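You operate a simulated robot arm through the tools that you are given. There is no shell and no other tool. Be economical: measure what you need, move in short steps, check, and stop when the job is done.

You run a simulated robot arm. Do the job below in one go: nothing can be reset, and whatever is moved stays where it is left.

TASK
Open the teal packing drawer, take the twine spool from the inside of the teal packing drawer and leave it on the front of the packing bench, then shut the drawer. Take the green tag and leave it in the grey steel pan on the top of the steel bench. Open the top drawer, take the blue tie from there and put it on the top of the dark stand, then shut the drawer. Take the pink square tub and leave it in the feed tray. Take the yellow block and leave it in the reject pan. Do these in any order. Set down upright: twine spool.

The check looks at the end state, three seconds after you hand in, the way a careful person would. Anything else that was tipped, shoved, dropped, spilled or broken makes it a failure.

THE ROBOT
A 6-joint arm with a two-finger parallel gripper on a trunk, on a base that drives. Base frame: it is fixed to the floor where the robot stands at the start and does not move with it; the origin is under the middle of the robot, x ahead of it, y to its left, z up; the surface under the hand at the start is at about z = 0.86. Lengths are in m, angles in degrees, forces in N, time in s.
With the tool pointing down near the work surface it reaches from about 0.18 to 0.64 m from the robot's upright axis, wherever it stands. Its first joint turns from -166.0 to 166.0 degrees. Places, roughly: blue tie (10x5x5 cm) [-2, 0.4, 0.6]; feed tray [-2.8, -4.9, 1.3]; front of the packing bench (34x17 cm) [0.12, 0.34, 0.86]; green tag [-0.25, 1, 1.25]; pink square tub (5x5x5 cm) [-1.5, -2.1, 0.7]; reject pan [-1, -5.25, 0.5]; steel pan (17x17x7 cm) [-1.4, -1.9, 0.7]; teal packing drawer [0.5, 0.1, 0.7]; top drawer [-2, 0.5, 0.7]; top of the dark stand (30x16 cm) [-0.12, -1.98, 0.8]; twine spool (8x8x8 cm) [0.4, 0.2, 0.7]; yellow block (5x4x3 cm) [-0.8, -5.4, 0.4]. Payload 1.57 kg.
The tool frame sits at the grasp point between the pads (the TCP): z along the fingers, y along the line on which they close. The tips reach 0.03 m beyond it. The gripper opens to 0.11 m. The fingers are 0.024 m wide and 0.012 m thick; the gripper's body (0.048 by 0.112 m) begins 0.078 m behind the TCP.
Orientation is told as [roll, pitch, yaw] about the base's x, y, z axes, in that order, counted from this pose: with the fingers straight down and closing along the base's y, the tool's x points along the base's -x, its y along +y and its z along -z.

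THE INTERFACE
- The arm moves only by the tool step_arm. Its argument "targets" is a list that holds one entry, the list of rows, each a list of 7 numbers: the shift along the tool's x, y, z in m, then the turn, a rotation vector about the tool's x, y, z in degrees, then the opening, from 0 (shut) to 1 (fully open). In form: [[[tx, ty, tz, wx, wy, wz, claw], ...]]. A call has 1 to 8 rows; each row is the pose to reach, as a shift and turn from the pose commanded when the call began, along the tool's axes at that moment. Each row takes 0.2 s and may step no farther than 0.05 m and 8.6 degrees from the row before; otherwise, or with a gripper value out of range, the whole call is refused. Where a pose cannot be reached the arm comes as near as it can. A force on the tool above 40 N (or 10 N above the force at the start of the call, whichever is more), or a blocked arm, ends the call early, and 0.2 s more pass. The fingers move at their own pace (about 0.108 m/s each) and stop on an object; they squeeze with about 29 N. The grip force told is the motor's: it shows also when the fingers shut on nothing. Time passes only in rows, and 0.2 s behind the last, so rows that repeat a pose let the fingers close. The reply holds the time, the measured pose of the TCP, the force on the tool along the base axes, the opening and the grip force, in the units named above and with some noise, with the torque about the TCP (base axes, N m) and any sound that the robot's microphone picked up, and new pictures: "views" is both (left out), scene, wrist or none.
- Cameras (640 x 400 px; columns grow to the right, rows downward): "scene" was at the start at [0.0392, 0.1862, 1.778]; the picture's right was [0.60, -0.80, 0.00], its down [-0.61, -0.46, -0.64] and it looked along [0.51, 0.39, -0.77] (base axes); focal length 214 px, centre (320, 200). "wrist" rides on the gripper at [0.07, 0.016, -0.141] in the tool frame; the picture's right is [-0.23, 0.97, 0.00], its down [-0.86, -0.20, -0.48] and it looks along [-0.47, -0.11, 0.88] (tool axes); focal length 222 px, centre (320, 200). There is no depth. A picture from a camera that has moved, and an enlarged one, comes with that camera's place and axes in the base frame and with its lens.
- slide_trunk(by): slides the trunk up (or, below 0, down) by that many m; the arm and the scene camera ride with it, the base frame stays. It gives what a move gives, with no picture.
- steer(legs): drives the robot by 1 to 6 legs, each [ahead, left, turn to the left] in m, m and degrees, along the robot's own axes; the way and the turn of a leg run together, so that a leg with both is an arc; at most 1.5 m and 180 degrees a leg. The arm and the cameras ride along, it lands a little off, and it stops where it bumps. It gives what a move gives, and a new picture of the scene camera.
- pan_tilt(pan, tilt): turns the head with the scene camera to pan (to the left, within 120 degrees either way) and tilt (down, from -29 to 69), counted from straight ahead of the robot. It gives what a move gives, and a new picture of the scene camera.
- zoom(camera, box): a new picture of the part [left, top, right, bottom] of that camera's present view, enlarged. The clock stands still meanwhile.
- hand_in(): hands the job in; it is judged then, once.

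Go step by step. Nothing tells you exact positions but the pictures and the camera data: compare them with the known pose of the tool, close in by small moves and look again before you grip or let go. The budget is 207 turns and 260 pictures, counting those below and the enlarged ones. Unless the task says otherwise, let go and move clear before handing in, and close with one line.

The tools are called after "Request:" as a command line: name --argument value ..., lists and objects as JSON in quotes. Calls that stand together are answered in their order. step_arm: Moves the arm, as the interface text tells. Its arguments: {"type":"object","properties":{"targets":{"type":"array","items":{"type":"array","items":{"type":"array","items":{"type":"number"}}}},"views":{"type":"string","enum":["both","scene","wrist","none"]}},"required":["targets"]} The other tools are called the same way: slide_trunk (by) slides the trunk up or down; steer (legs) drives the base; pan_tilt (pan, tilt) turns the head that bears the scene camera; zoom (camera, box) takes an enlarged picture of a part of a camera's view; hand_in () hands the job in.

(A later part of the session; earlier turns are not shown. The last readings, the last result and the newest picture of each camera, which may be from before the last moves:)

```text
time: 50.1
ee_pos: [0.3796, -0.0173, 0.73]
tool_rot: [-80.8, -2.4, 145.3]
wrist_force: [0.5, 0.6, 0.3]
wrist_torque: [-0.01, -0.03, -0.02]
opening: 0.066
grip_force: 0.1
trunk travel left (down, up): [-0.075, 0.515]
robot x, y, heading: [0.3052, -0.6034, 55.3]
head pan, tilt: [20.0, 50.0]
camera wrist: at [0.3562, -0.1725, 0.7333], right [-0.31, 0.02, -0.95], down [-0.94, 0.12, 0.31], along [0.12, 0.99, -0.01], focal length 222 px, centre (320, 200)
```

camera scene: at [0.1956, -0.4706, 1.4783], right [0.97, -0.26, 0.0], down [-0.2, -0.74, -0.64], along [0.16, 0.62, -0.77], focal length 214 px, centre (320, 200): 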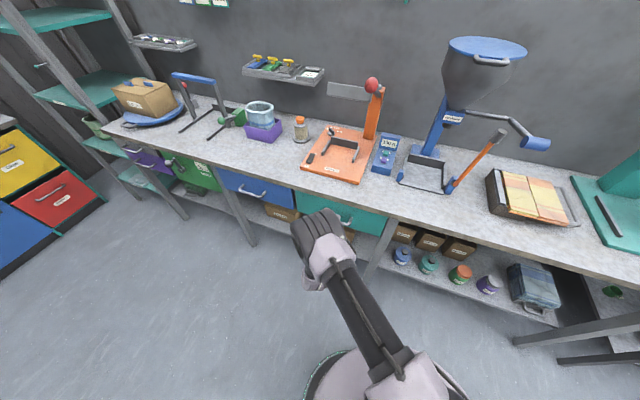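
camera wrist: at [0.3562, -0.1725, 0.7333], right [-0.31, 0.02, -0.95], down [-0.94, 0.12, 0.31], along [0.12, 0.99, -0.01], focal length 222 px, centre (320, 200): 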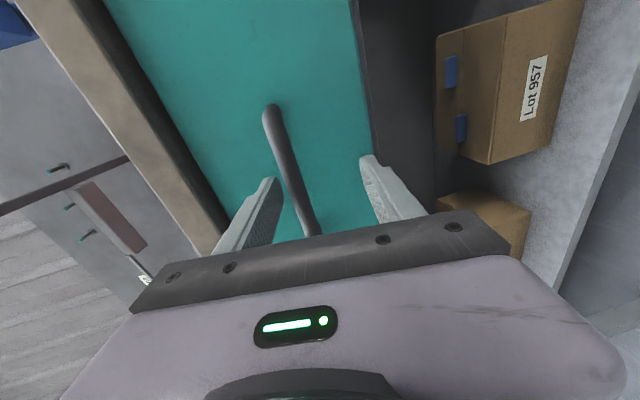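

The bar is between the fingers and centred. I go 1.8 cm deeper and close.

Request:
step_arm --targets '[[[0, 0, 0.009, 0, 0, 0, 0.6], [0, 0, 0.018, 0, 0, 0, 0.6], [0, 0, 0.018, 0, 0, 0, 0], [0, 0, 0.018, 0, 0, 0, 0], [0, 0, 0.018, 0, 0, 0, 0]]]' --views "wrist"

```text
time: 51.1
ee_pos: [0.3913, 0.0013, 0.7393]
tool_rot: [-82.0, -3.3, 144.5]
wrist_force: [4.7, -1.4, 59.6]
wrist_torque: [-0.6, -0.61, -0.74]
opening: 0.0248
grip_force: 29.7
trunk travel left (down, up): [-0.075, 0.515]
robot x, y, heading: [0.3008, -0.609, 55.5]
head pan, tilt: [20.0, 50.0]
stopped in row 4: the force on the tool passed its limit at 47 N (the readings are from after the stop); the commanded pose is now the measured one
camera wrist: at [0.3656, -0.155, 0.7391], right [-0.31, 0.06, -0.95], down [-0.94, 0.12, 0.31], along [0.13, 0.99, 0.01], focal length 222 px, centre (320, 200)
```

wrist: 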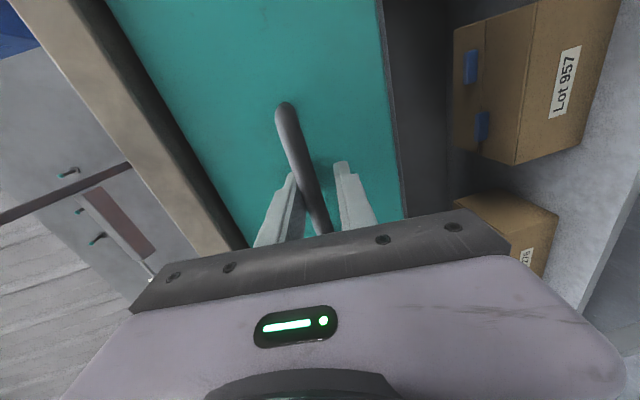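

The upper finger touched the bar first, so the bar is a bit higher than the pad centre. I rise to relieve it and close again.

Request:
step_arm --targets '[[[0, -0.006, 0, 0, 0, 0, 0.2], [0, -0.007, 0, 0, 0, 0, 0.1], [0, -0.007, 0, 0, 0, 0, 0], [0, -0.007, 0, 0, 0, 0, 0]]]' --views "wrist"

```text
time: 52.1
ee_pos: [0.3911, 0.0011, 0.7438]
tool_rot: [-81.8, -3.1, 144.8]
wrist_force: [7.6, 0.4, 61.5]
wrist_torque: [-0.66, -0.49, -0.33]
opening: 0.0151
grip_force: 31.1
trunk travel left (down, up): [-0.075, 0.515]
robot x, y, heading: [0.3021, -0.6114, 54.9]
head pan, tilt: [20.0, 50.0]
camera wrist: at [0.3655, -0.1553, 0.7444], right [-0.31, 0.05, -0.95], down [-0.94, 0.12, 0.31], along [0.13, 0.99, 0.01], focal length 222 px, centre (320, 200)
```

wrist: 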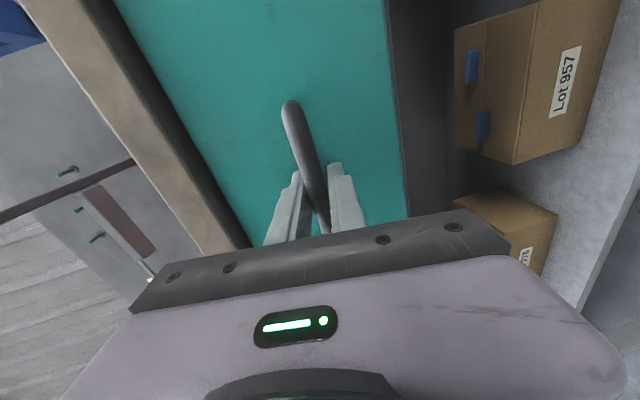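

The bar is gripped; a vertical load remains, so I ease it with one small step.

Request:
step_arm --targets '[[[0, -0.005, 0, 0, 0, 0, 0], [0, -0.005, 0, 0, 0, 0, 0]]]' --views "none"

```text
time: 52.7
ee_pos: [0.3908, -0.0001, 0.7438]
tool_rot: [-81.2, -2.7, 144.8]
wrist_force: [2.1, 1.0, 38.6]
wrist_torque: [-0.5, -0.5, 0.02]
opening: 0.0148
grip_force: 30.7
trunk travel left (down, up): [-0.075, 0.515]
robot x, y, heading: [0.3066, -0.6084, 55.2]
head pan, tilt: [20.0, 50.0]
```

Request:
step_arm --targets '[[[0, -0.008, 0, 0, 0, 0, 0], [0, -0.008, 0, 0, 0, 0, 0]]]' --views "none"

Request:
steer --legs '[[-0.1, 0, 0]]'

```text
time: 53.3
ee_pos: [0.3923, 0.0005, 0.7452]
tool_rot: [-80.6, -2.2, 144.9]
wrist_force: [-0.9, -9.4, -31.8]
wrist_torque: [-0.39, -0.59, 0.94]
opening: 0.0145
grip_force: 31.1
trunk travel left (down, up): [-0.075, 0.515]
robot x, y, heading: [0.3044, -0.6074, 55.2]
head pan, tilt: [20.0, 50.0]
```

```text
time: 54.2
ee_pos: [0.3731, -0.0238, 0.7453]
tool_rot: [-80.4, -2.1, 145.2]
wrist_force: [-3.0, 2.5, -8.5]
wrist_torque: [-0.42, -0.45, 0.91]
opening: 0.0145
grip_force: 31.0
trunk travel left (down, up): [-0.075, 0.515]
robot x, y, heading: [0.2907, -0.6345, 55.2]
head pan, tilt: [20.0, 50.0]
stopped in leg 1: the force on the tool passed its limit at 47 N (the readings are from after the stop); the commanded pose is now the measured one
camera scene: at [0.1775, -0.4949, 1.4785], right [0.97, -0.26, 0.0], down [-0.2, -0.74, -0.64], along [0.16, 0.62, -0.77], focal length 214 px, centre (320, 200)
```

scene: 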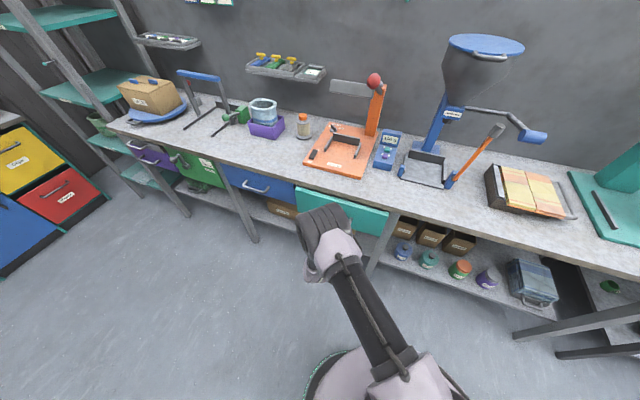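

The drawer came about 3 cm. I continue pulling with the arm at slow steps.

Request:
step_arm --targets '[[[0, 0, -0.015, 0, 0, 0, 0], [0, 0, -0.03, 0, 0, 0, 0], [0, 0, -0.045, 0, 0, 0, 0], [0, 0, -0.06, 0, 0, 0, 0], [0, 0, -0.075, 0, 0, 0, 0], [0, 0, -0.09, 0, 0, 0, 0]]]' --views "none"

```text
time: 54.8
ee_pos: [0.3593, -0.0448, 0.7446]
tool_rot: [-79.9, -1.6, 145.3]
wrist_force: [-4.7, 1.9, -21.9]
wrist_torque: [-0.37, -0.49, 1.06]
opening: 0.0145
grip_force: 30.2
trunk travel left (down, up): [-0.075, 0.515]
robot x, y, heading: [0.2881, -0.6335, 55.5]
head pan, tilt: [20.0, 50.0]
stopped in row 2: the force on the tool passed its limit at 45 N (the readings are from after the stop); the commanded pose is now the measured one
```

Request:
step_arm --targets '[[[0, 0.005, -0.01, 0, 0, 0, 0], [0, 0.007, -0.02, 0, 0, 0, 0], [0, 0.009, -0.03, 0, 0, 0, 0], [0, 0.011, -0.04, 0, 0, 0, 0], [0, 0.013, -0.05, 0, 0, 0, 0], [0, 0.015, -0.06, 0, 0, 0, 0], [0, 0.017, -0.07, 0, 0, 0, 0], [0, 0.019, -0.08, 0, 0, 0, 0]]]' --views "none"

```text
time: 56.1
ee_pos: [0.3245, -0.0917, 0.744]
tool_rot: [-80.4, -2.0, 145.4]
wrist_force: [-3.4, 3.1, 4.9]
wrist_torque: [-0.48, -0.38, 1.14]
opening: 0.0142
grip_force: 30.6
trunk travel left (down, up): [-0.075, 0.515]
robot x, y, heading: [0.2858, -0.6343, 55.2]
head pan, tilt: [20.0, 50.0]
stopped in row 6: the force on the tool passed its limit at 42 N (the readings are from after the stop); the commanded pose is now the measured one
```

Request:
step_arm --targets '[[[0, 0.002, -0.008, 0, 0, 0, 0], [0, 0.003, -0.016, 0, 0, 0, 0], [0, 0.004, -0.024, 0, 0, 0, 0], [0, 0.006, -0.032, 0, 0, 0, 0], [0, 0.007, -0.04, 0, 0, 0, 0], [0, 0.008, -0.048, 0, 0, 0, 0], [0, 0.01, -0.056, 0, 0, 0, 0], [0, 0.011, -0.064, 0, 0, 0, 0]]]' --views "scene"

```text
time: 58.0
ee_pos: [0.2866, -0.1435, 0.7442]
tool_rot: [-80.5, -2.2, 145.4]
wrist_force: [-2.9, 3.9, 10.0]
wrist_torque: [-0.49, -0.54, 0.3]
opening: 0.0142
grip_force: 30.3
trunk travel left (down, up): [-0.075, 0.515]
robot x, y, heading: [0.2851, -0.6347, 55.3]
head pan, tilt: [20.0, 50.0]
stopped in row 8: the force on the tool passed its limit at 41 N (the readings are from after the stop); the commanded pose is now the measured one
camera scene: at [0.177, -0.4962, 1.4781], right [0.97, -0.25, 0.0], down [-0.19, -0.74, -0.64], along [0.16, 0.62, -0.77], focal length 214 px, centre (320, 200)
```

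scene: 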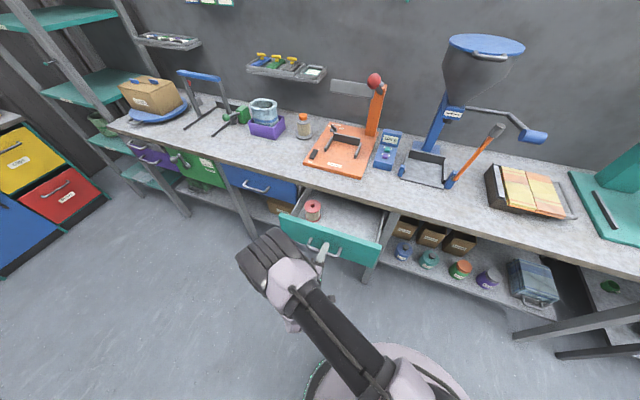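

The drawer is open 18 cm and the spool shows. I pull some 6 cm more.

Request:
step_arm --targets '[[[0, 0.001, -0.008, 0, 0, 0, 0], [0, 0.003, -0.016, 0, 0, 0, 0], [0, 0.004, -0.024, 0, 0, 0, 0], [0, 0.006, -0.032, 0, 0, 0, 0], [0, 0.007, -0.04, 0, 0, 0, 0], [0, 0.008, -0.048, 0, 0, 0, 0], [0, 0.01, -0.056, 0, 0, 0, 0], [0, 0.011, -0.062, 0, 0, 0, 0]]]' --views "scene"

```text
time: 59.8
ee_pos: [0.2499, -0.1957, 0.7455]
tool_rot: [-80.5, -2.3, 145.4]
wrist_force: [-17.3, 13.7, 22.4]
wrist_torque: [-0.5, -0.58, -0.06]
opening: 0.0144
grip_force: 30.9
trunk travel left (down, up): [-0.075, 0.515]
robot x, y, heading: [0.2885, -0.6363, 55.4]
head pan, tilt: [20.0, 50.0]
camera scene: at [0.1754, -0.4958, 1.4783], right [0.97, -0.25, 0.0], down [-0.19, -0.74, -0.64], along [0.16, 0.62, -0.77], focal length 214 px, centre (320, 200)
```

scene: 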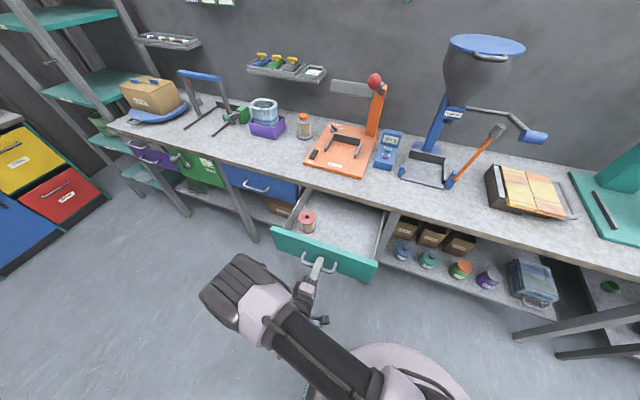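

Open 24 cm; the spool stands clear of the bench edge. I let go, back off and zoom on the drawer.

Request:
step_arm --targets '[[[0, 0, 0, 0, 0, 0, 0.3], [0, 0, 0, 0, 0, 0, 0.6], [0, 0, 0, 0, 0, 0, 0.6], [0, 0, -0.03, 0, 0, 0, 0.6], [0, 0, -0.06, 0, 0, 0, 0.6]]]' --views "none"

Request:
zoom --camera "scene" --box '[260, 180, 404, 270]'

```text
time: 61.0
ee_pos: [0.2152, -0.2452, 0.7537]
tool_rot: [-80.5, -2.3, 145.4]
wrist_force: [0.5, -0.4, -0.2]
wrist_torque: [0.01, 0.0, 0.01]
opening: 0.0659
grip_force: 0.1
trunk travel left (down, up): [-0.075, 0.515]
robot x, y, heading: [0.2887, -0.635, 55.2]
head pan, tilt: [20.0, 50.0]
```

```text
4.44 times, centred on (332, 225) of scene
camera zoom: at [0.1773, -0.496, 1.4783], right [0.97, -0.25, 0.0], down [-0.19, -0.74, -0.64], along [0.16, 0.62, -0.77], focal length 953 px, centre (267, 89)
```

zoom: 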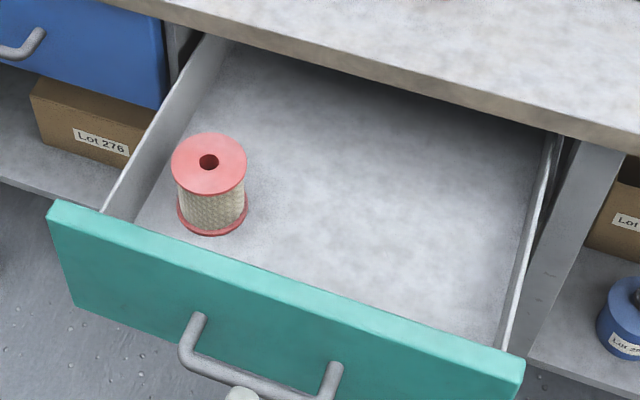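

The spool stands at about (0.255, -0.003), top z≈0.78. I raise the hand and turn it back to pointing down, still closing along the pull direction.

Request:
step_arm --targets '[[[0, -0.03, -0.008, -4, 0, 0, 0.8], [0, -0.06, -0.014, -12, 0, 0, 0.8], [0, -0.09, -0.02, -20.5, 0, 0, 0.8], [0, -0.12, -0.025, -29, 0, 0, 0.8], [0, -0.15, -0.03, -37.5, 0, 0, 0.8], [0, -0.18, -0.033, -46, 0, 0, 0.8], [0, -0.21, -0.036, -54.5, 0, 0, 0.8], [0, -0.24, -0.04, -63, 0, 0, 0.8]]]' --views "none"

Request:
step_arm --targets '[[[0, 0, 0, -8.5, 0, 0, 0.85], [0, 0, 0, -17.5, 0, 0, 0.85]]]' --views "scene"

```text
time: 62.8
ee_pos: [0.2289, -0.2498, 0.9937]
tool_rot: [-17.2, -2.0, 145.2]
wrist_force: [-0.4, -0.1, 0.6]
wrist_torque: [-0.02, -0.02, 0.03]
opening: 0.0881
grip_force: 0.0
trunk travel left (down, up): [-0.075, 0.515]
robot x, y, heading: [0.2834, -0.632, 55.3]
head pan, tilt: [20.0, 50.0]
```

```text
refused: row 2 steps farther than a row can; nothing moved
```

Request:
step_arm --targets '[[[0, 0, 0, -8.5, 0, 0, 0.85], [0, 0, 0, -17, 0, 0, 0.85]]]' --views "none"

Request:
steer --legs '[[0.09, 0.05, 0]]'

Request:
step_arm --targets '[[[0, 0, 0, 0, 0, 0, 0.85]]]' --views "wrist"

```text
time: 63.4
ee_pos: [0.2264, -0.249, 0.9964]
tool_rot: [-0.4, -2.3, 145.3]
wrist_force: [-0.2, -0.7, 0.5]
wrist_torque: [-0.01, 0.0, -0.03]
opening: 0.0932
grip_force: 0.0
trunk travel left (down, up): [-0.075, 0.515]
robot x, y, heading: [0.2832, -0.6336, 55.2]
head pan, tilt: [20.0, 50.0]
```

```text
time: 64.6
ee_pos: [0.2381, -0.1463, 0.9935]
tool_rot: [-0.4, -2.2, 145.2]
wrist_force: [0.0, 0.0, -0.2]
wrist_torque: [0.02, 0.0, 0.0]
opening: 0.0934
grip_force: 0.1
trunk travel left (down, up): [-0.075, 0.515]
robot x, y, heading: [0.2953, -0.53, 55.2]
head pan, tilt: [20.0, 50.0]
camera scene: at [0.1883, -0.3934, 1.4782], right [0.97, -0.25, 0.0], down [-0.2, -0.74, -0.64], along [0.16, 0.62, -0.77], focal length 214 px, centre (320, 200)
```

scene: 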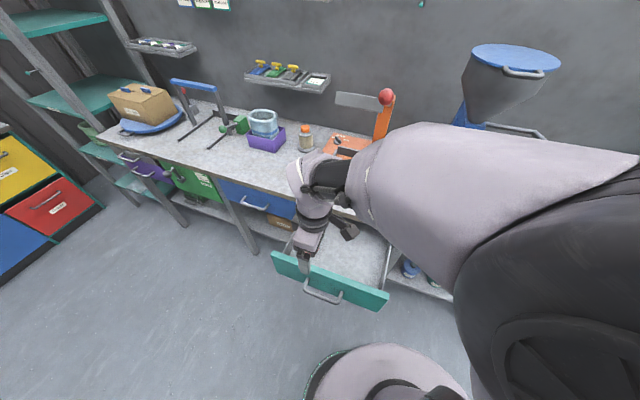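

```text
time: 65.0
ee_pos: [0.237, -0.1479, 0.9947]
tool_rot: [-0.6, -2.2, 145.4]
wrist_force: [0.4, 0.2, 1.0]
wrist_torque: [0.01, 0.02, -0.03]
opening: 0.0933
grip_force: 0.1
trunk travel left (down, up): [-0.075, 0.515]
robot x, y, heading: [0.2954, -0.5322, 55.1]
head pan, tilt: [20.0, 50.0]
camera wrist: at [0.2893, -0.2037, 1.1338], right [-0.74, -0.67, 0.0], down [-0.58, 0.64, 0.51], along [-0.34, 0.38, -0.86], focal length 222 px, centre (320, 200)
```

wrist: 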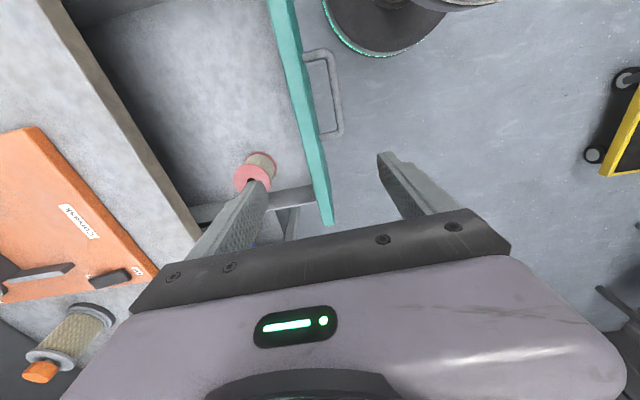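

The spool appears about 13 cm ahead and 6 cm left of the hand. I move over it and look again.

Request:
step_arm --targets '[[[-0.016, -0.033, 0.02, 0, 0, 0, 0.85], [-0.032, -0.065, 0.04, 0, 0, 0, 0.85], [-0.048, -0.098, 0.07, 0, 0, 0, 0.85], [-0.062, -0.128, 0.1, 0, 0, 0, 0.85]]]' --views "both"

```text
time: 66.0
ee_pos: [0.256, -0.0016, 0.899]
tool_rot: [-0.5, -2.3, 145.3]
wrist_force: [-0.2, -0.1, 0.1]
wrist_torque: [0.0, 0.03, 0.0]
opening: 0.0934
grip_force: 0.0
trunk travel left (down, up): [-0.075, 0.515]
robot x, y, heading: [0.2984, -0.5317, 55.5]
head pan, tilt: [20.0, 50.0]
camera scene: at [0.1882, -0.3936, 1.4782], right [0.97, -0.25, 0.0], down [-0.2, -0.74, -0.64], along [0.16, 0.62, -0.77], focal length 214 px, centre (320, 200)
camera wrist: at [0.3079, -0.059, 1.0381], right [-0.74, -0.67, 0.0], down [-0.58, 0.64, 0.51], along [-0.34, 0.38, -0.86], focal length 222 px, centre (320, 200)
```

scene: 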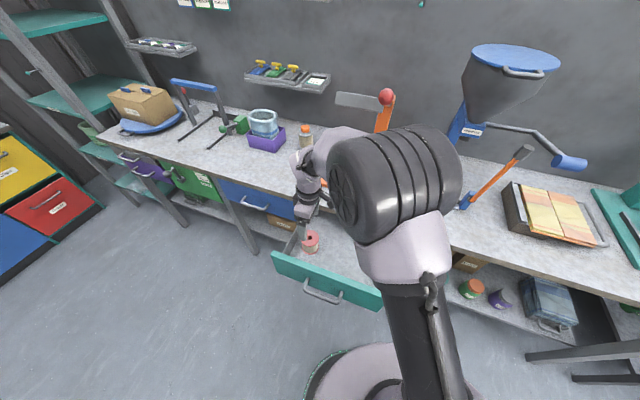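
wrist: 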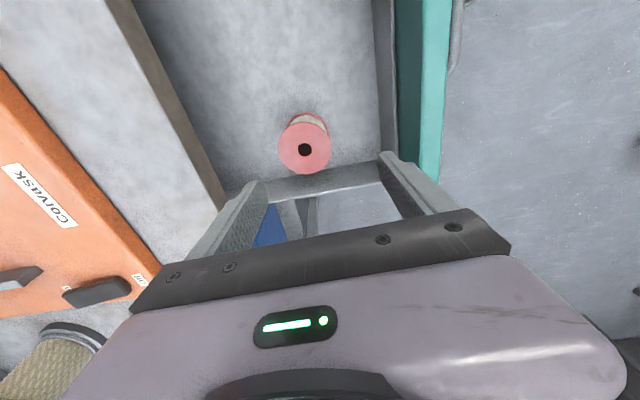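

Refined, the spool is at (0.262, 0.020), top z≈0.75. I align over it and go partway down to check.

Request:
step_arm --targets '[[[-0.007, -0.02, 0, 0, 0, 0, 0.85], [-0.007, -0.02, 0.035, 0, 0, 0, 0.85], [-0.007, -0.02, 0.07, 0, 0, 0, 0.85]]]' --views "both"

```text
time: 66.8
ee_pos: [0.2613, 0.0208, 0.83]
tool_rot: [-0.4, -2.3, 145.3]
wrist_force: [-0.6, 0.2, 0.4]
wrist_torque: [0.0, -0.02, 0.01]
opening: 0.0937
grip_force: 0.0
trunk travel left (down, up): [-0.075, 0.515]
robot x, y, heading: [0.2958, -0.5268, 55.1]
head pan, tilt: [20.0, 50.0]
camera scene: at [0.1882, -0.394, 1.4783], right [0.97, -0.25, 0.0], down [-0.2, -0.74, -0.64], along [0.16, 0.62, -0.77], focal length 214 px, centre (320, 200)
camera wrist: at [0.3125, -0.0354, 0.9684], right [-0.74, -0.67, 0.0], down [-0.58, 0.64, 0.51], along [-0.34, 0.38, -0.86], focal length 222 px, centre (320, 200)
```

scene: 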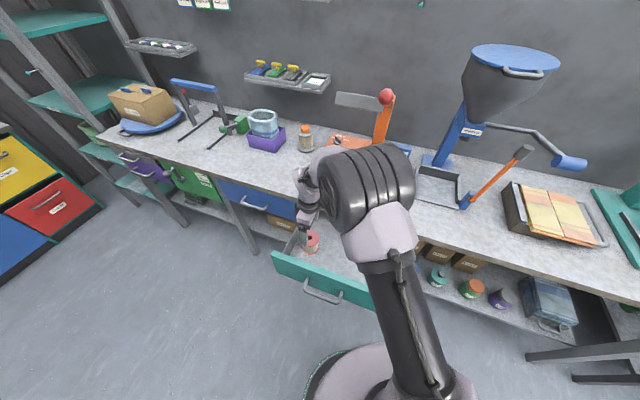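
wrist: 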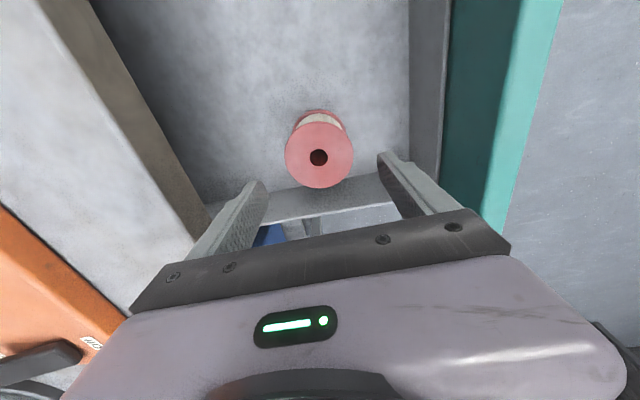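

The spool is centred between the fingers. I go down around it and close.

Request:
step_arm --targets '[[[0, -0.003, 0.03, 0, 0, 0, 0.85], [0, -0.003, 0.06, 0, 0, 0, 0.85], [0, -0.003, 0.085, 0, 0, 0, 0.85], [0, -0.003, 0.1, 0, 0, 0, 0.85]]]' --views "wrist"

```text
time: 67.8
ee_pos: [0.2602, 0.0242, 0.7306]
tool_rot: [-0.5, -2.1, 145.4]
wrist_force: [0.0, -0.2, 0.4]
wrist_torque: [0.01, -0.01, 0.05]
opening: 0.0936
grip_force: 0.1
trunk travel left (down, up): [-0.075, 0.515]
robot x, y, heading: [0.2985, -0.5285, 54.9]
head pan, tilt: [20.0, 50.0]
camera wrist: at [0.3112, -0.032, 0.8691], right [-0.74, -0.67, 0.0], down [-0.58, 0.64, 0.51], along [-0.34, 0.38, -0.86], focal length 222 px, centre (320, 200)
```

wrist: 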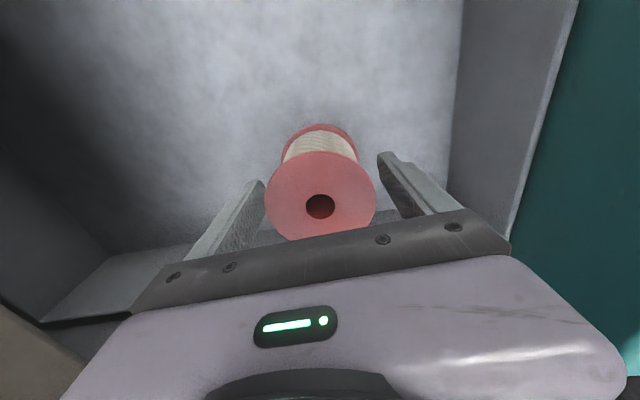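

Request:
step_arm --targets '[[[0, 0, 0.003, 0, 0, 0, 0.5], [0, 0, 0.003, 0, 0, 0, 0.3], [0, 0, 0.003, 0, 0, 0, 0.2], [0, 0, 0.003, 0, 0, 0, 0.1]]]' --views "wrist"

```text
time: 68.8
ee_pos: [0.2604, 0.0231, 0.7288]
tool_rot: [-0.6, -2.3, 145.3]
wrist_force: [-2.6, 2.2, 22.1]
wrist_torque: [-0.54, 0.4, -0.06]
opening: 0.0716
grip_force: 28.6
trunk travel left (down, up): [-0.075, 0.515]
robot x, y, heading: [0.2979, -0.532, 55.5]
head pan, tilt: [20.0, 50.0]
camera wrist: at [0.3112, -0.033, 0.8677], right [-0.74, -0.67, 0.0], down [-0.58, 0.64, 0.51], along [-0.34, 0.38, -0.86], focal length 222 px, centre (320, 200)
```

wrist: 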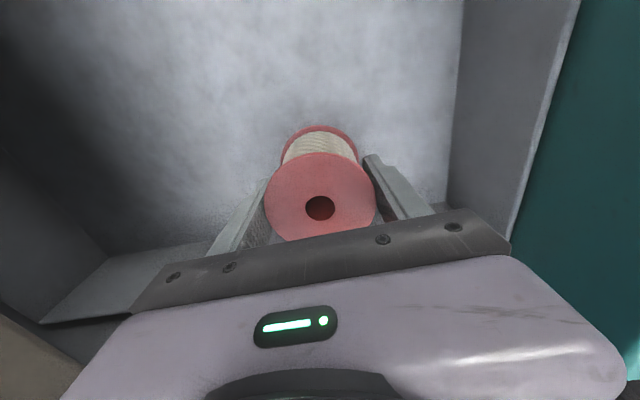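

Spool gripped. I lift it straight up.

Request:
step_arm --targets '[[[0, 0, -0.03, 0, 0, 0, 0.1], [0, 0, -0.07, 0, 0, 0, 0.1], [0, 0, -0.12, 0, 0, 0, 0.1], [0, 0, -0.17, 0, 0, 0, 0.1], [0, 0, -0.22, 0, 0, 0, 0.1], [0, 0, -0.27, 0, 0, 0, 0.1]]]' --views "both"

```text
time: 70.2
ee_pos: [0.2667, 0.0134, 0.9972]
tool_rot: [-0.4, -2.1, 145.2]
wrist_force: [0.4, 0.3, -0.5]
wrist_torque: [-0.02, 0.01, 0.0]
opening: 0.0715
grip_force: 29.2
trunk travel left (down, up): [-0.075, 0.515]
robot x, y, heading: [0.2979, -0.5294, 55.1]
head pan, tilt: [20.0, 50.0]
camera scene: at [0.1883, -0.3944, 1.4783], right [0.97, -0.25, 0.0], down [-0.2, -0.74, -0.64], along [0.16, 0.62, -0.77], focal length 214 px, centre (320, 200)
camera wrist: at [0.3184, -0.0417, 1.1362], right [-0.74, -0.67, 0.0], down [-0.58, 0.64, 0.51], along [-0.34, 0.38, -0.86], focal length 222 px, centre (320, 200)
```

scene: 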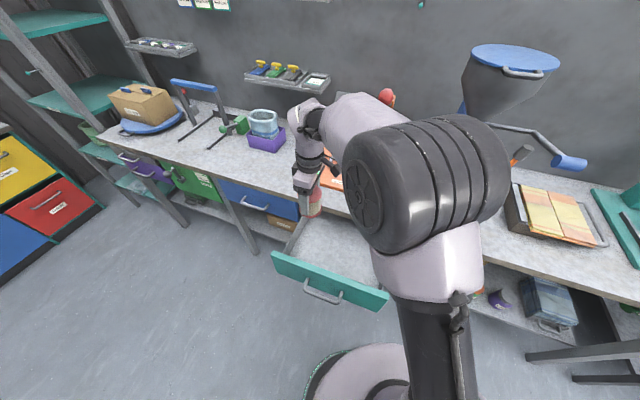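
wrist: 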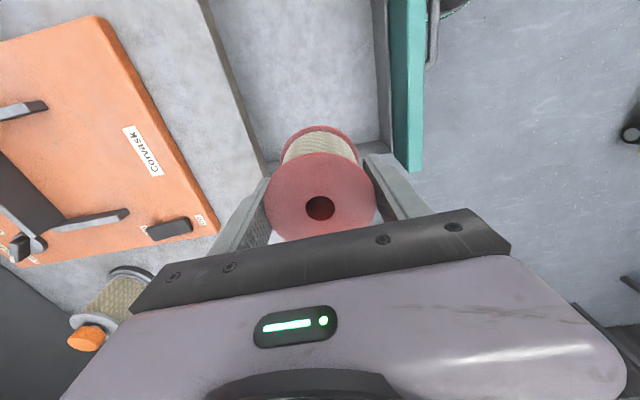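

The spool is held well. I drive left (and a touch ahead) so that the front of the bench is in reach.

Request:
steer --legs '[[0, 0.52, 0], [0.05, 0, 0]]'

Request:
step_arm --targets '[[[0, 0, 0, 0, 0, 0, 0.1]]]' --views "wrist"

```text
time: 73.7
ee_pos: [-0.1181, 0.3457, 0.9963]
tool_rot: [-0.5, -2.2, 145.5]
wrist_force: [0.2, 0.1, -1.8]
wrist_torque: [-0.02, 0.04, 0.01]
opening: 0.0712
grip_force: 29.0
trunk travel left (down, up): [-0.075, 0.515]
robot x, y, heading: [-0.0868, -0.2008, 55.5]
head pan, tilt: [20.0, 50.0]
camera scene: at [-0.1961, -0.0642, 1.4782], right [0.97, -0.25, 0.0], down [-0.19, -0.74, -0.64], along [0.16, 0.62, -0.77], focal length 214 px, centre (320, 200)
```

scene: 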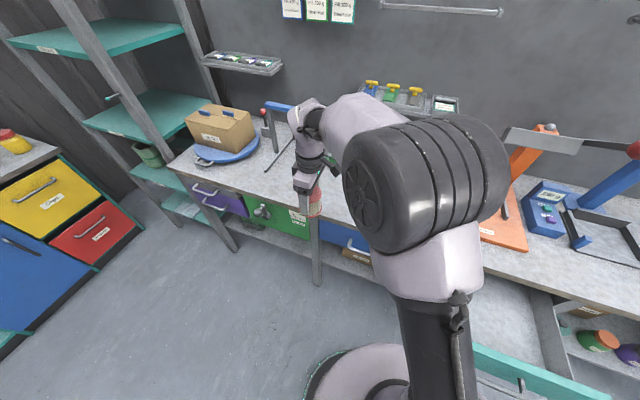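

```text
time: 74.1
ee_pos: [-0.1173, 0.3441, 0.9967]
tool_rot: [-0.4, -2.1, 145.3]
wrist_force: [0.0, 0.3, -0.9]
wrist_torque: [0.0, -0.01, -0.01]
opening: 0.0715
grip_force: 29.1
trunk travel left (down, up): [-0.075, 0.515]
robot x, y, heading: [-0.0879, -0.201, 55.5]
head pan, tilt: [20.0, 50.0]
camera wrist: at [-0.067, 0.2883, 1.1354], right [-0.74, -0.67, 0.0], down [-0.58, 0.64, 0.51], along [-0.34, 0.38, -0.86], focal length 222 px, centre (320, 200)
```

wrist: 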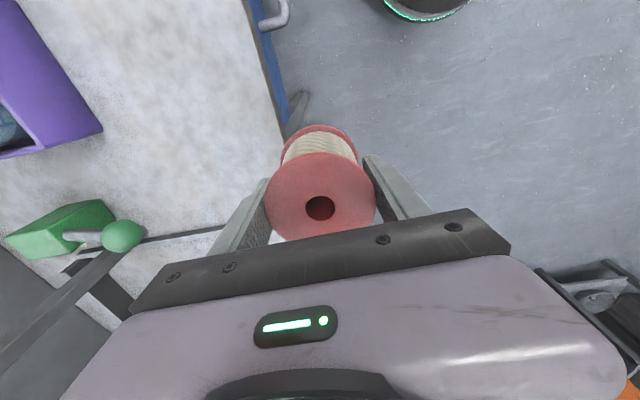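

The target spot in front of the purple tub is free. I move the spool over it.

Request:
step_arm --targets '[[[0.037, -0.01, 0, 0, 0, 0, 0.1], [0.074, -0.02, 0, 0, 0, 0, 0.1], [0.11, -0.04, 0, 0, 0, 0, 0.1], [0.147, -0.07, 0, 0, 0, 0, 0.1], [0.184, -0.1, 0, 0, 0, 0, 0.1], [0.22, -0.123, 0, 0, 0, 0, 0.1]]]' --views "both"

```text
time: 75.5
ee_pos: [0.1352, 0.3197, 0.9872]
tool_rot: [-0.4, -2.2, 145.4]
wrist_force: [-0.7, -0.4, -0.9]
wrist_torque: [-0.04, 0.02, 0.01]
opening: 0.0714
grip_force: 29.2
trunk travel left (down, up): [-0.075, 0.515]
robot x, y, heading: [-0.0888, -0.2004, 55.3]
head pan, tilt: [20.0, 50.0]
camera scene: at [-0.1961, -0.0647, 1.4783], right [0.97, -0.25, 0.0], down [-0.19, -0.74, -0.64], along [0.16, 0.62, -0.77], focal length 214 px, centre (320, 200)
camera wrist: at [0.1871, 0.2629, 1.1248], right [-0.74, -0.67, 0.0], down [-0.58, 0.64, 0.51], along [-0.35, 0.38, -0.86], focal length 222 px, centre (320, 200)
```

scene: 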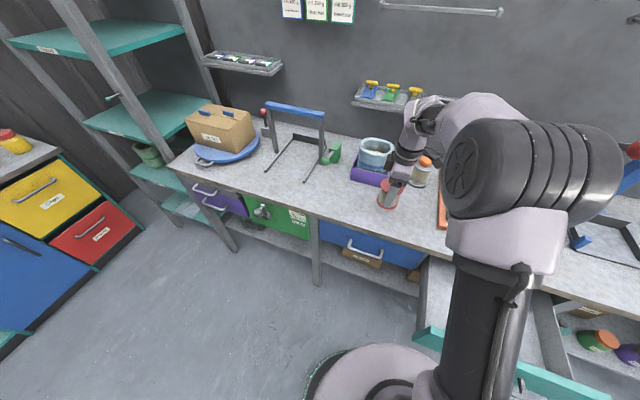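
wrist: 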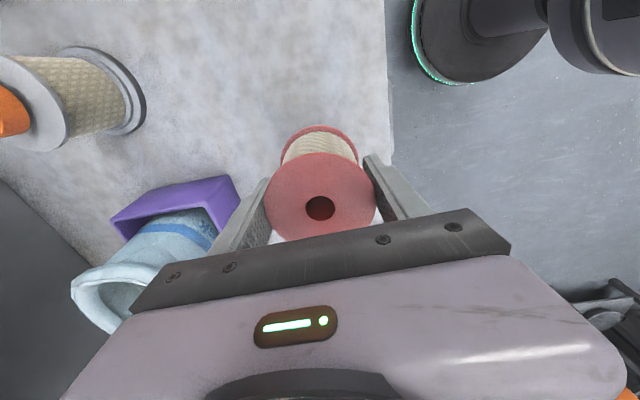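

Request:
step_arm --targets '[[[0, 0.012, 0.02, 0, 0, 0, 0.1], [0, 0.012, 0.045, 0, 0, 0, 0.1], [0, 0.012, 0.06, 0, 0, 0, 0.1], [0, 0.012, 0.066, 0, 0, 0, 0.1]]]' --views "scene"

Request:
zoom --camera "scene" --box '[330, 130, 458, 210]'

```text
time: 76.5
ee_pos: [0.1255, 0.313, 0.9227]
tool_rot: [-0.4, -2.3, 145.4]
wrist_force: [-0.3, 0.3, -1.6]
wrist_torque: [0.0, 0.02, -0.01]
opening: 0.0715
grip_force: 28.4
trunk travel left (down, up): [-0.075, 0.515]
robot x, y, heading: [-0.0893, -0.2045, 55.2]
head pan, tilt: [20.0, 50.0]
camera scene: at [-0.1965, -0.0648, 1.4783], right [0.97, -0.25, 0.0], down [-0.19, -0.74, -0.64], along [0.16, 0.62, -0.77], focal length 214 px, centre (320, 200)
```

scene: 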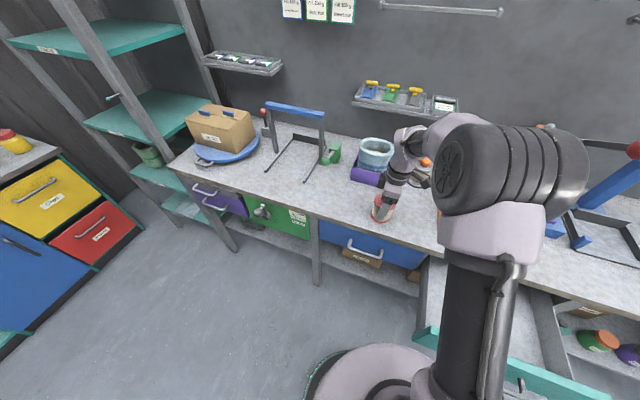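

```text
5.00 times, centred on (394, 170) of scene
camera zoom: at [-0.1965, -0.0648, 1.4783], right [0.97, -0.25, 0.0], down [-0.19, -0.74, -0.64], along [0.16, 0.62, -0.77], focal length 1072 px, centre (-50, 350)
```

zoom: 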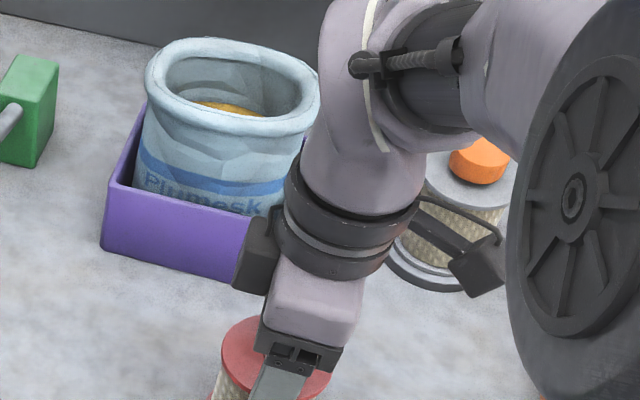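

All clear. I go down in small steps until it touches.

Request:
step_arm --targets '[[[0, 0, 0.004, 0, 0, 0, 0.1], [0, 0, 0.008, 0, 0, 0, 0.1], [0, 0, 0.011, 0, 0, 0, 0.1], [0, 0, 0.013, 0, 0, 0, 0.1]]]' --views "none"

Request:
zoom --camera "scene" --box '[346, 170, 426, 220]'

```text
time: 77.5
ee_pos: [0.1226, 0.3117, 0.9121]
tool_rot: [-0.6, -2.2, 145.4]
wrist_force: [1.6, 0.9, 21.7]
wrist_torque: [-0.44, 0.38, 0.02]
opening: 0.0712
grip_force: 29.5
trunk travel left (down, up): [-0.075, 0.515]
robot x, y, heading: [-0.0896, -0.206, 55.6]
head pan, tilt: [20.0, 50.0]
```

```text
8.00 times, centred on (386, 195) of scene
camera zoom: at [-0.1969, -0.0664, 1.4786], right [0.97, -0.25, 0.0], down [-0.19, -0.74, -0.64], along [0.16, 0.62, -0.77], focal length 1716 px, centre (-208, 240)
```

zoom: 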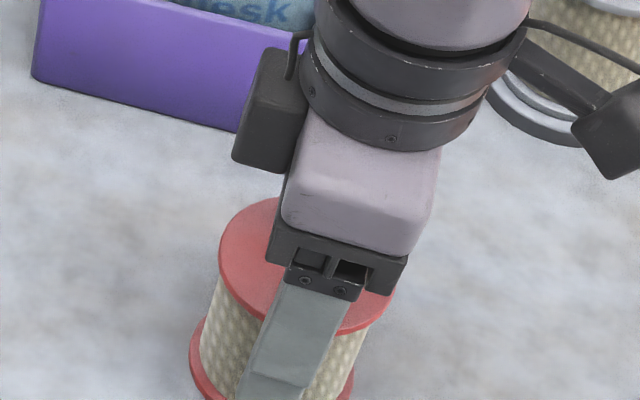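

It rests on the bench. I release and rise.

Request:
step_arm --targets '[[[0, 0, 0, 0, 0, 0, 0.75], [0, 0, 0, 0, 0, 0, 0.85], [0, 0, 0, 0, 0, 0, 0.85], [0, 0, -0.03, 0, 0, 0, 0.85], [0, 0, -0.07, 0, 0, 0, 0.85], [0, 0, -0.11, 0, 0, 0, 0.85], [0, 0, -0.15, 0, 0, 0, 0.85]]]' --views "wrist"

```text
time: 79.1
ee_pos: [0.1278, 0.3074, 1.0626]
tool_rot: [-0.5, -2.2, 145.4]
wrist_force: [0.1, 0.1, 0.5]
wrist_torque: [-0.06, 0.04, 0.02]
opening: 0.0935
grip_force: 0.1
trunk travel left (down, up): [-0.075, 0.515]
robot x, y, heading: [-0.0887, -0.2006, 55.4]
head pan, tilt: [20.0, 50.0]
camera wrist: at [0.1789, 0.2502, 1.2004], right [-0.74, -0.67, 0.0], down [-0.58, 0.64, 0.51], along [-0.34, 0.38, -0.86], focal length 222 px, centre (320, 200)
```

wrist: 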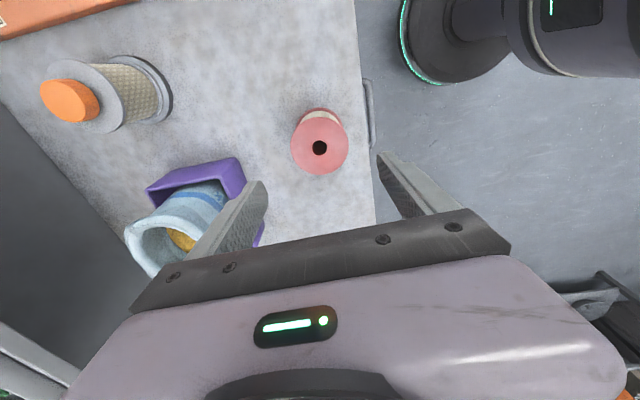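

The spool stands upright on the bench. Next, the drawer: I retract the arm from over the bench, then drive back in front of it.

Request:
step_arm --targets '[[[-0.0, 0.045, 0, 0, 0, 0, 0.85], [-0.02, 0.085, 0, 0, 0, 0, 0.7], [-0.05, 0.12, 0, 0, 0, 0, 0.6], [-0.08, 0.155, 0, 0, 0, 0, 0.6], [-0.11, 0.19, 0.01, 0, 0, 0, 0.6], [-0.14, 0.225, 0.03, 0, 0, 0, 0.6], [-0.16, 0.26, 0.06, 0, 0, 0, 0.6]]]' --views "none"

Request:
steer --legs '[[-0.2, 0, 0], [0, -0.55, 0]]'

```text
refused: row 6 steps farther than a row can; nothing moved
```

```text
time: 83.4
ee_pos: [0.4629, -0.1695, 1.0615]
tool_rot: [-0.6, -2.2, 145.3]
wrist_force: [0.1, -0.7, -0.2]
wrist_torque: [0.02, 0.03, -0.01]
opening: 0.0935
grip_force: 0.1
trunk travel left (down, up): [-0.075, 0.515]
robot x, y, heading: [0.2417, -0.6764, 55.1]
head pan, tilt: [20.0, 50.0]
camera scene: at [0.1372, -0.5389, 1.4783], right [0.97, -0.26, 0.0], down [-0.2, -0.74, -0.64], along [0.16, 0.62, -0.77], focal length 214 px, centre (320, 200)
```

scene: 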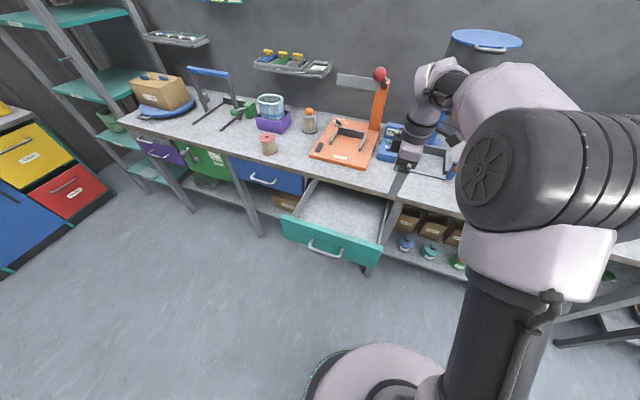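

The robot is back in front of the open drawer. I retract the hand and bring it in line with the handle.

Request:
step_arm --targets '[[[-0.02, 0.04, 0, 0, 0, 0, 0.7], [-0.04, 0.08, 0, 0, 0, 0, 0.6], [-0.065, 0.12, 0, 0, 0, 0, 0.6], [-0.09, 0.155, 0, 0, 0, 0, 0.6], [-0.115, 0.185, 0.01, 0, 0, 0, 0.6], [-0.14, 0.21, 0.03, 0, 0, 0, 0.6], [-0.16, 0.23, 0.06, 0, 0, 0, 0.6]]]' --views "none"

```text
time: 85.0
ee_pos: [0.1967, -0.265, 1.0041]
tool_rot: [-0.5, -2.2, 145.2]
wrist_force: [-0.3, -0.2, -0.6]
wrist_torque: [-0.01, 0.0, -0.01]
opening: 0.0662
grip_force: 0.0
trunk travel left (down, up): [-0.075, 0.515]
robot x, y, heading: [0.246, -0.6776, 54.9]
head pan, tilt: [20.0, 50.0]
```

Request:
step_arm --targets '[[[0, 0, 0.03, 8.5, 0, 0, 0.6], [0, 0, 0.06, 17, 0, 0, 0.6], [0, 0, 0.09, 25.5, 0, 0, 0.6], [0, 0, 0.12, 34, 0, 0, 0.6], [0, 0, 0.15, 42.5, 0, 0, 0.6], [0, 0, 0.18, 51, 0, 0, 0.6], [0, 0, 0.21, 59.5, 0, 0, 0.6], [0, 0, 0.235, 68, 0, 0, 0.6]]]' --views "none"

Request:
step_arm --targets '[[[0, 0, 0, 6, 0, 0, 0.6], [0, 0, 0, 12, 0, 0, 0.6]]]' --views "both"

```text
time: 86.8
ee_pos: [0.1904, -0.2579, 0.7722]
tool_rot: [-68.5, -2.1, 145.2]
wrist_force: [-0.1, 0.4, -0.6]
wrist_torque: [0.0, 0.03, -0.01]
opening: 0.0661
grip_force: 0.0
trunk travel left (down, up): [-0.075, 0.515]
robot x, y, heading: [0.2473, -0.6793, 55.4]
head pan, tilt: [20.0, 50.0]
```

```text
time: 87.4
ee_pos: [0.1917, -0.2585, 0.7704]
tool_rot: [-80.4, -2.2, 145.2]
wrist_force: [-0.6, 0.0, 0.4]
wrist_torque: [0.01, 0.01, 0.0]
opening: 0.0661
grip_force: 0.0
trunk travel left (down, up): [-0.075, 0.515]
robot x, y, heading: [0.2466, -0.6762, 55.2]
head pan, tilt: [20.0, 50.0]
camera scene: at [0.1369, -0.5387, 1.4783], right [0.97, -0.26, 0.0], down [-0.2, -0.74, -0.64], along [0.16, 0.62, -0.77], focal length 214 px, centre (320, 200)
camera wrist: at [0.1675, -0.4137, 0.7756], right [-0.31, 0.02, -0.95], down [-0.94, 0.12, 0.31], along [0.12, 0.99, -0.02], focal length 222 px, centre (320, 200)
```

scene: 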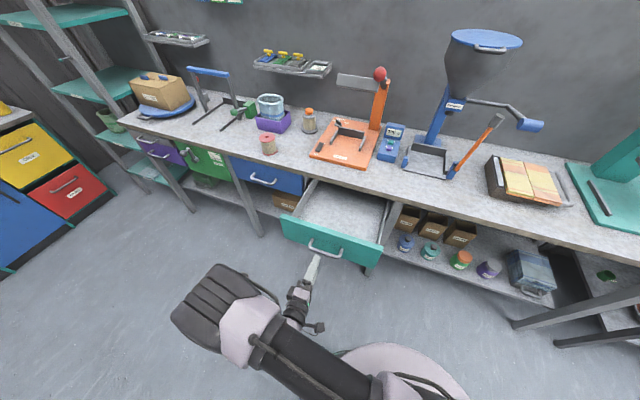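
wrist: 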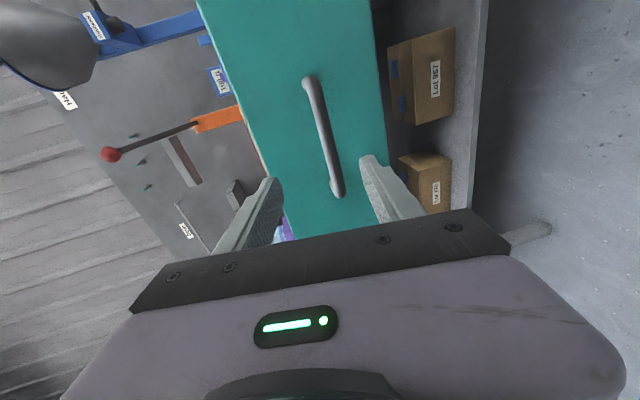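

The handle lies ahead, slightly lower and to the right. I move up to it with the fingers open around the bar.

Request:
step_arm --targets '[[[0.015, 0.025, 0, 0, 0, 0, 0.65], [0.015, 0.02, 0.03, 0, 0, 0, 0.65], [0.015, 0.015, 0.06, 0, 0, 0, 0.65], [0.015, 0.0125, 0.074, 0, 0, 0, 0.65]]]' --views "wrist"

```text
time: 88.4
ee_pos: [0.2435, -0.2096, 0.745]
tool_rot: [-80.5, -2.2, 145.3]
wrist_force: [-0.1, -0.1, -0.3]
wrist_torque: [0.03, -0.03, 0.03]
opening: 0.0715
grip_force: 0.0
trunk travel left (down, up): [-0.075, 0.515]
robot x, y, heading: [0.2453, -0.6761, 55.2]
head pan, tilt: [20.0, 50.0]
camera wrist: at [0.2191, -0.3648, 0.7499], right [-0.31, 0.02, -0.95], down [-0.94, 0.12, 0.31], along [0.12, 0.99, -0.02], focal length 222 px, centre (320, 200)
```

wrist: 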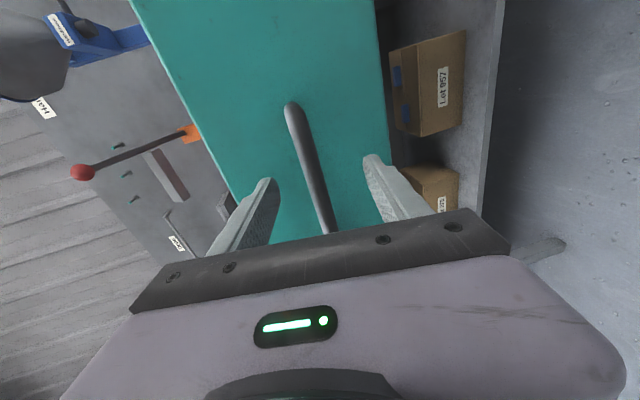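

The bar is between the fingers. I push ahead slowly.

Request:
step_arm --targets '[[[0, -0.003, 0.018, 0, 0, 0, 0.65], [0, -0.005, 0.03, 0, 0, 0, 0.65], [0, -0.007, 0.042, 0, 0, 0, 0.65], [0, -0.009, 0.054, 0, 0, 0, 0.65], [0, -0.011, 0.066, 0, 0, 0, 0.65], [0, -0.013, 0.078, 0, 0, 0, 0.65], [0, -0.015, 0.09, 0, 0, 0, 0.65], [0, -0.017, 0.102, 0, 0, 0, 0.65]]]' --views "wrist"

```text
time: 90.2
ee_pos: [0.302, -0.124, 0.7451]
tool_rot: [-80.4, -2.2, 145.2]
wrist_force: [0.4, 0.1, 0.7]
wrist_torque: [-0.03, 0.0, 0.02]
opening: 0.0714
grip_force: 0.1
trunk travel left (down, up): [-0.075, 0.515]
robot x, y, heading: [0.2453, -0.6745, 54.9]
head pan, tilt: [20.0, 50.0]
camera wrist: at [0.2777, -0.2798, 0.7499], right [-0.31, 0.02, -0.95], down [-0.94, 0.12, 0.31], along [0.12, 0.99, -0.02], focal length 222 px, centre (320, 200)
```

wrist: 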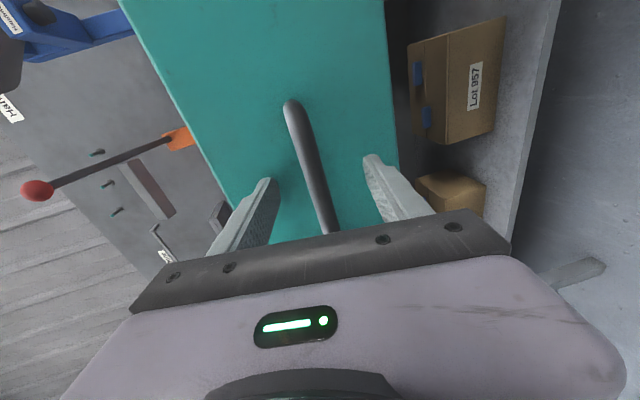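

The drawer moves along. I continue.

Request:
step_arm --targets '[[[0, -0.002, 0.012, 0, 0, 0, 0.65], [0, -0.004, 0.024, 0, 0, 0, 0.65], [0, -0.006, 0.036, 0, 0, 0, 0.65], [0, -0.008, 0.048, 0, 0, 0, 0.65], [0, -0.01, 0.06, 0, 0, 0, 0.65], [0, -0.012, 0.072, 0, 0, 0, 0.65], [0, -0.014, 0.082, 0, 0, 0, 0.65], [0, -0.015, 0.092, 0, 0, 0, 0.65]]]' --views "none"

Request:
steer --legs '[[0.035, 0, 0]]'

```text
time: 92.0
ee_pos: [0.3484, -0.0426, 0.7464]
tool_rot: [-80.4, -2.1, 144.8]
wrist_force: [0.2, 0.2, 0.5]
wrist_torque: [-0.04, 0.02, -0.01]
opening: 0.0715
grip_force: 0.1
out of reach, approached as far as the arm can: row 6, 7, 8
trunk travel left (down, up): [-0.075, 0.515]
robot x, y, heading: [0.245, -0.678, 55.1]
head pan, tilt: [20.0, 50.0]
```

```text
time: 92.9
ee_pos: [0.3692, -0.0148, 0.746]
tool_rot: [-80.3, -2.2, 144.8]
wrist_force: [0.3, -1.4, -0.6]
wrist_torque: [0.03, 0.01, -0.02]
opening: 0.0716
grip_force: 0.2
trunk travel left (down, up): [-0.075, 0.515]
robot x, y, heading: [0.2665, -0.6472, 55.1]
head pan, tilt: [20.0, 50.0]
camera scene: at [0.1569, -0.51, 1.4783], right [0.97, -0.26, 0.0], down [-0.2, -0.74, -0.64], along [0.16, 0.62, -0.77], focal length 214 px, centre (320, 200)
```

scene: 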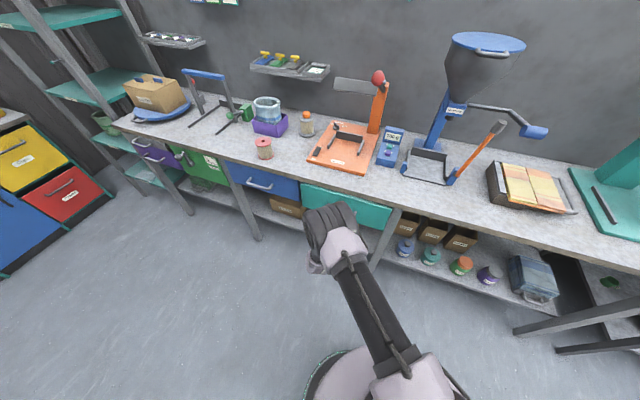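

Request:
steer --legs '[[0.03, 0, 0]]'

Request:
step_arm --targets '[[[0, 0, 0, 0, 0, 0, 0.65]]]' --views "wrist"

```text
time: 93.8
ee_pos: [0.3827, 0.0051, 0.7443]
tool_rot: [-80.1, -2.1, 144.7]
wrist_force: [-0.8, -2.0, 1.0]
wrist_torque: [0.08, -0.08, -0.07]
opening: 0.0724
grip_force: 0.4
trunk travel left (down, up): [-0.075, 0.515]
robot x, y, heading: [0.2852, -0.6266, 55.3]
head pan, tilt: [20.0, 50.0]
stopped in leg 1: the force on the tool passed its limit at 85 N (the readings are from after the stop); the commanded pose is now the measured one
camera scene: at [0.1718, -0.4889, 1.4783], right [0.97, -0.26, 0.0], down [-0.2, -0.74, -0.64], along [0.16, 0.62, -0.77], focal length 214 px, centre (320, 200)
```

scene: 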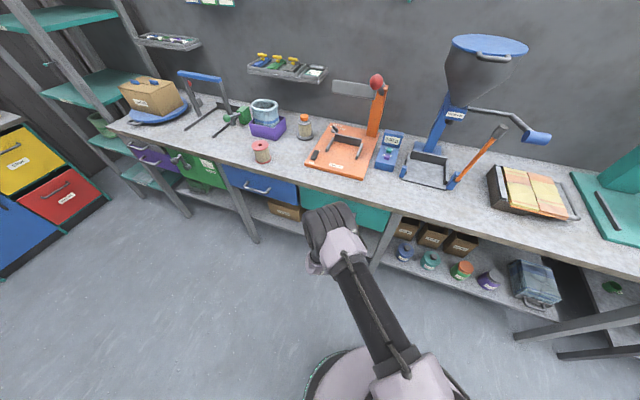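

```text
time: 94.2
ee_pos: [0.3806, 0.0036, 0.7459]
tool_rot: [-80.2, -2.1, 144.8]
wrist_force: [-1.0, -3.7, 2.0]
wrist_torque: [0.13, -0.08, -0.06]
opening: 0.0725
grip_force: 0.8
trunk travel left (down, up): [-0.075, 0.515]
robot x, y, heading: [0.2792, -0.6254, 55.2]
head pan, tilt: [20.0, 50.0]
camera wrist: at [0.357, -0.1507, 0.7507], right [-0.31, 0.02, -0.95], down [-0.94, 0.13, 0.31], along [0.13, 0.99, -0.03], focal length 222 px, centre (320, 200)
```

wrist: 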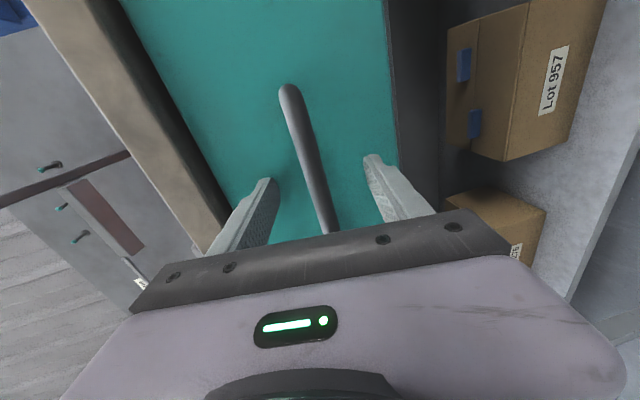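

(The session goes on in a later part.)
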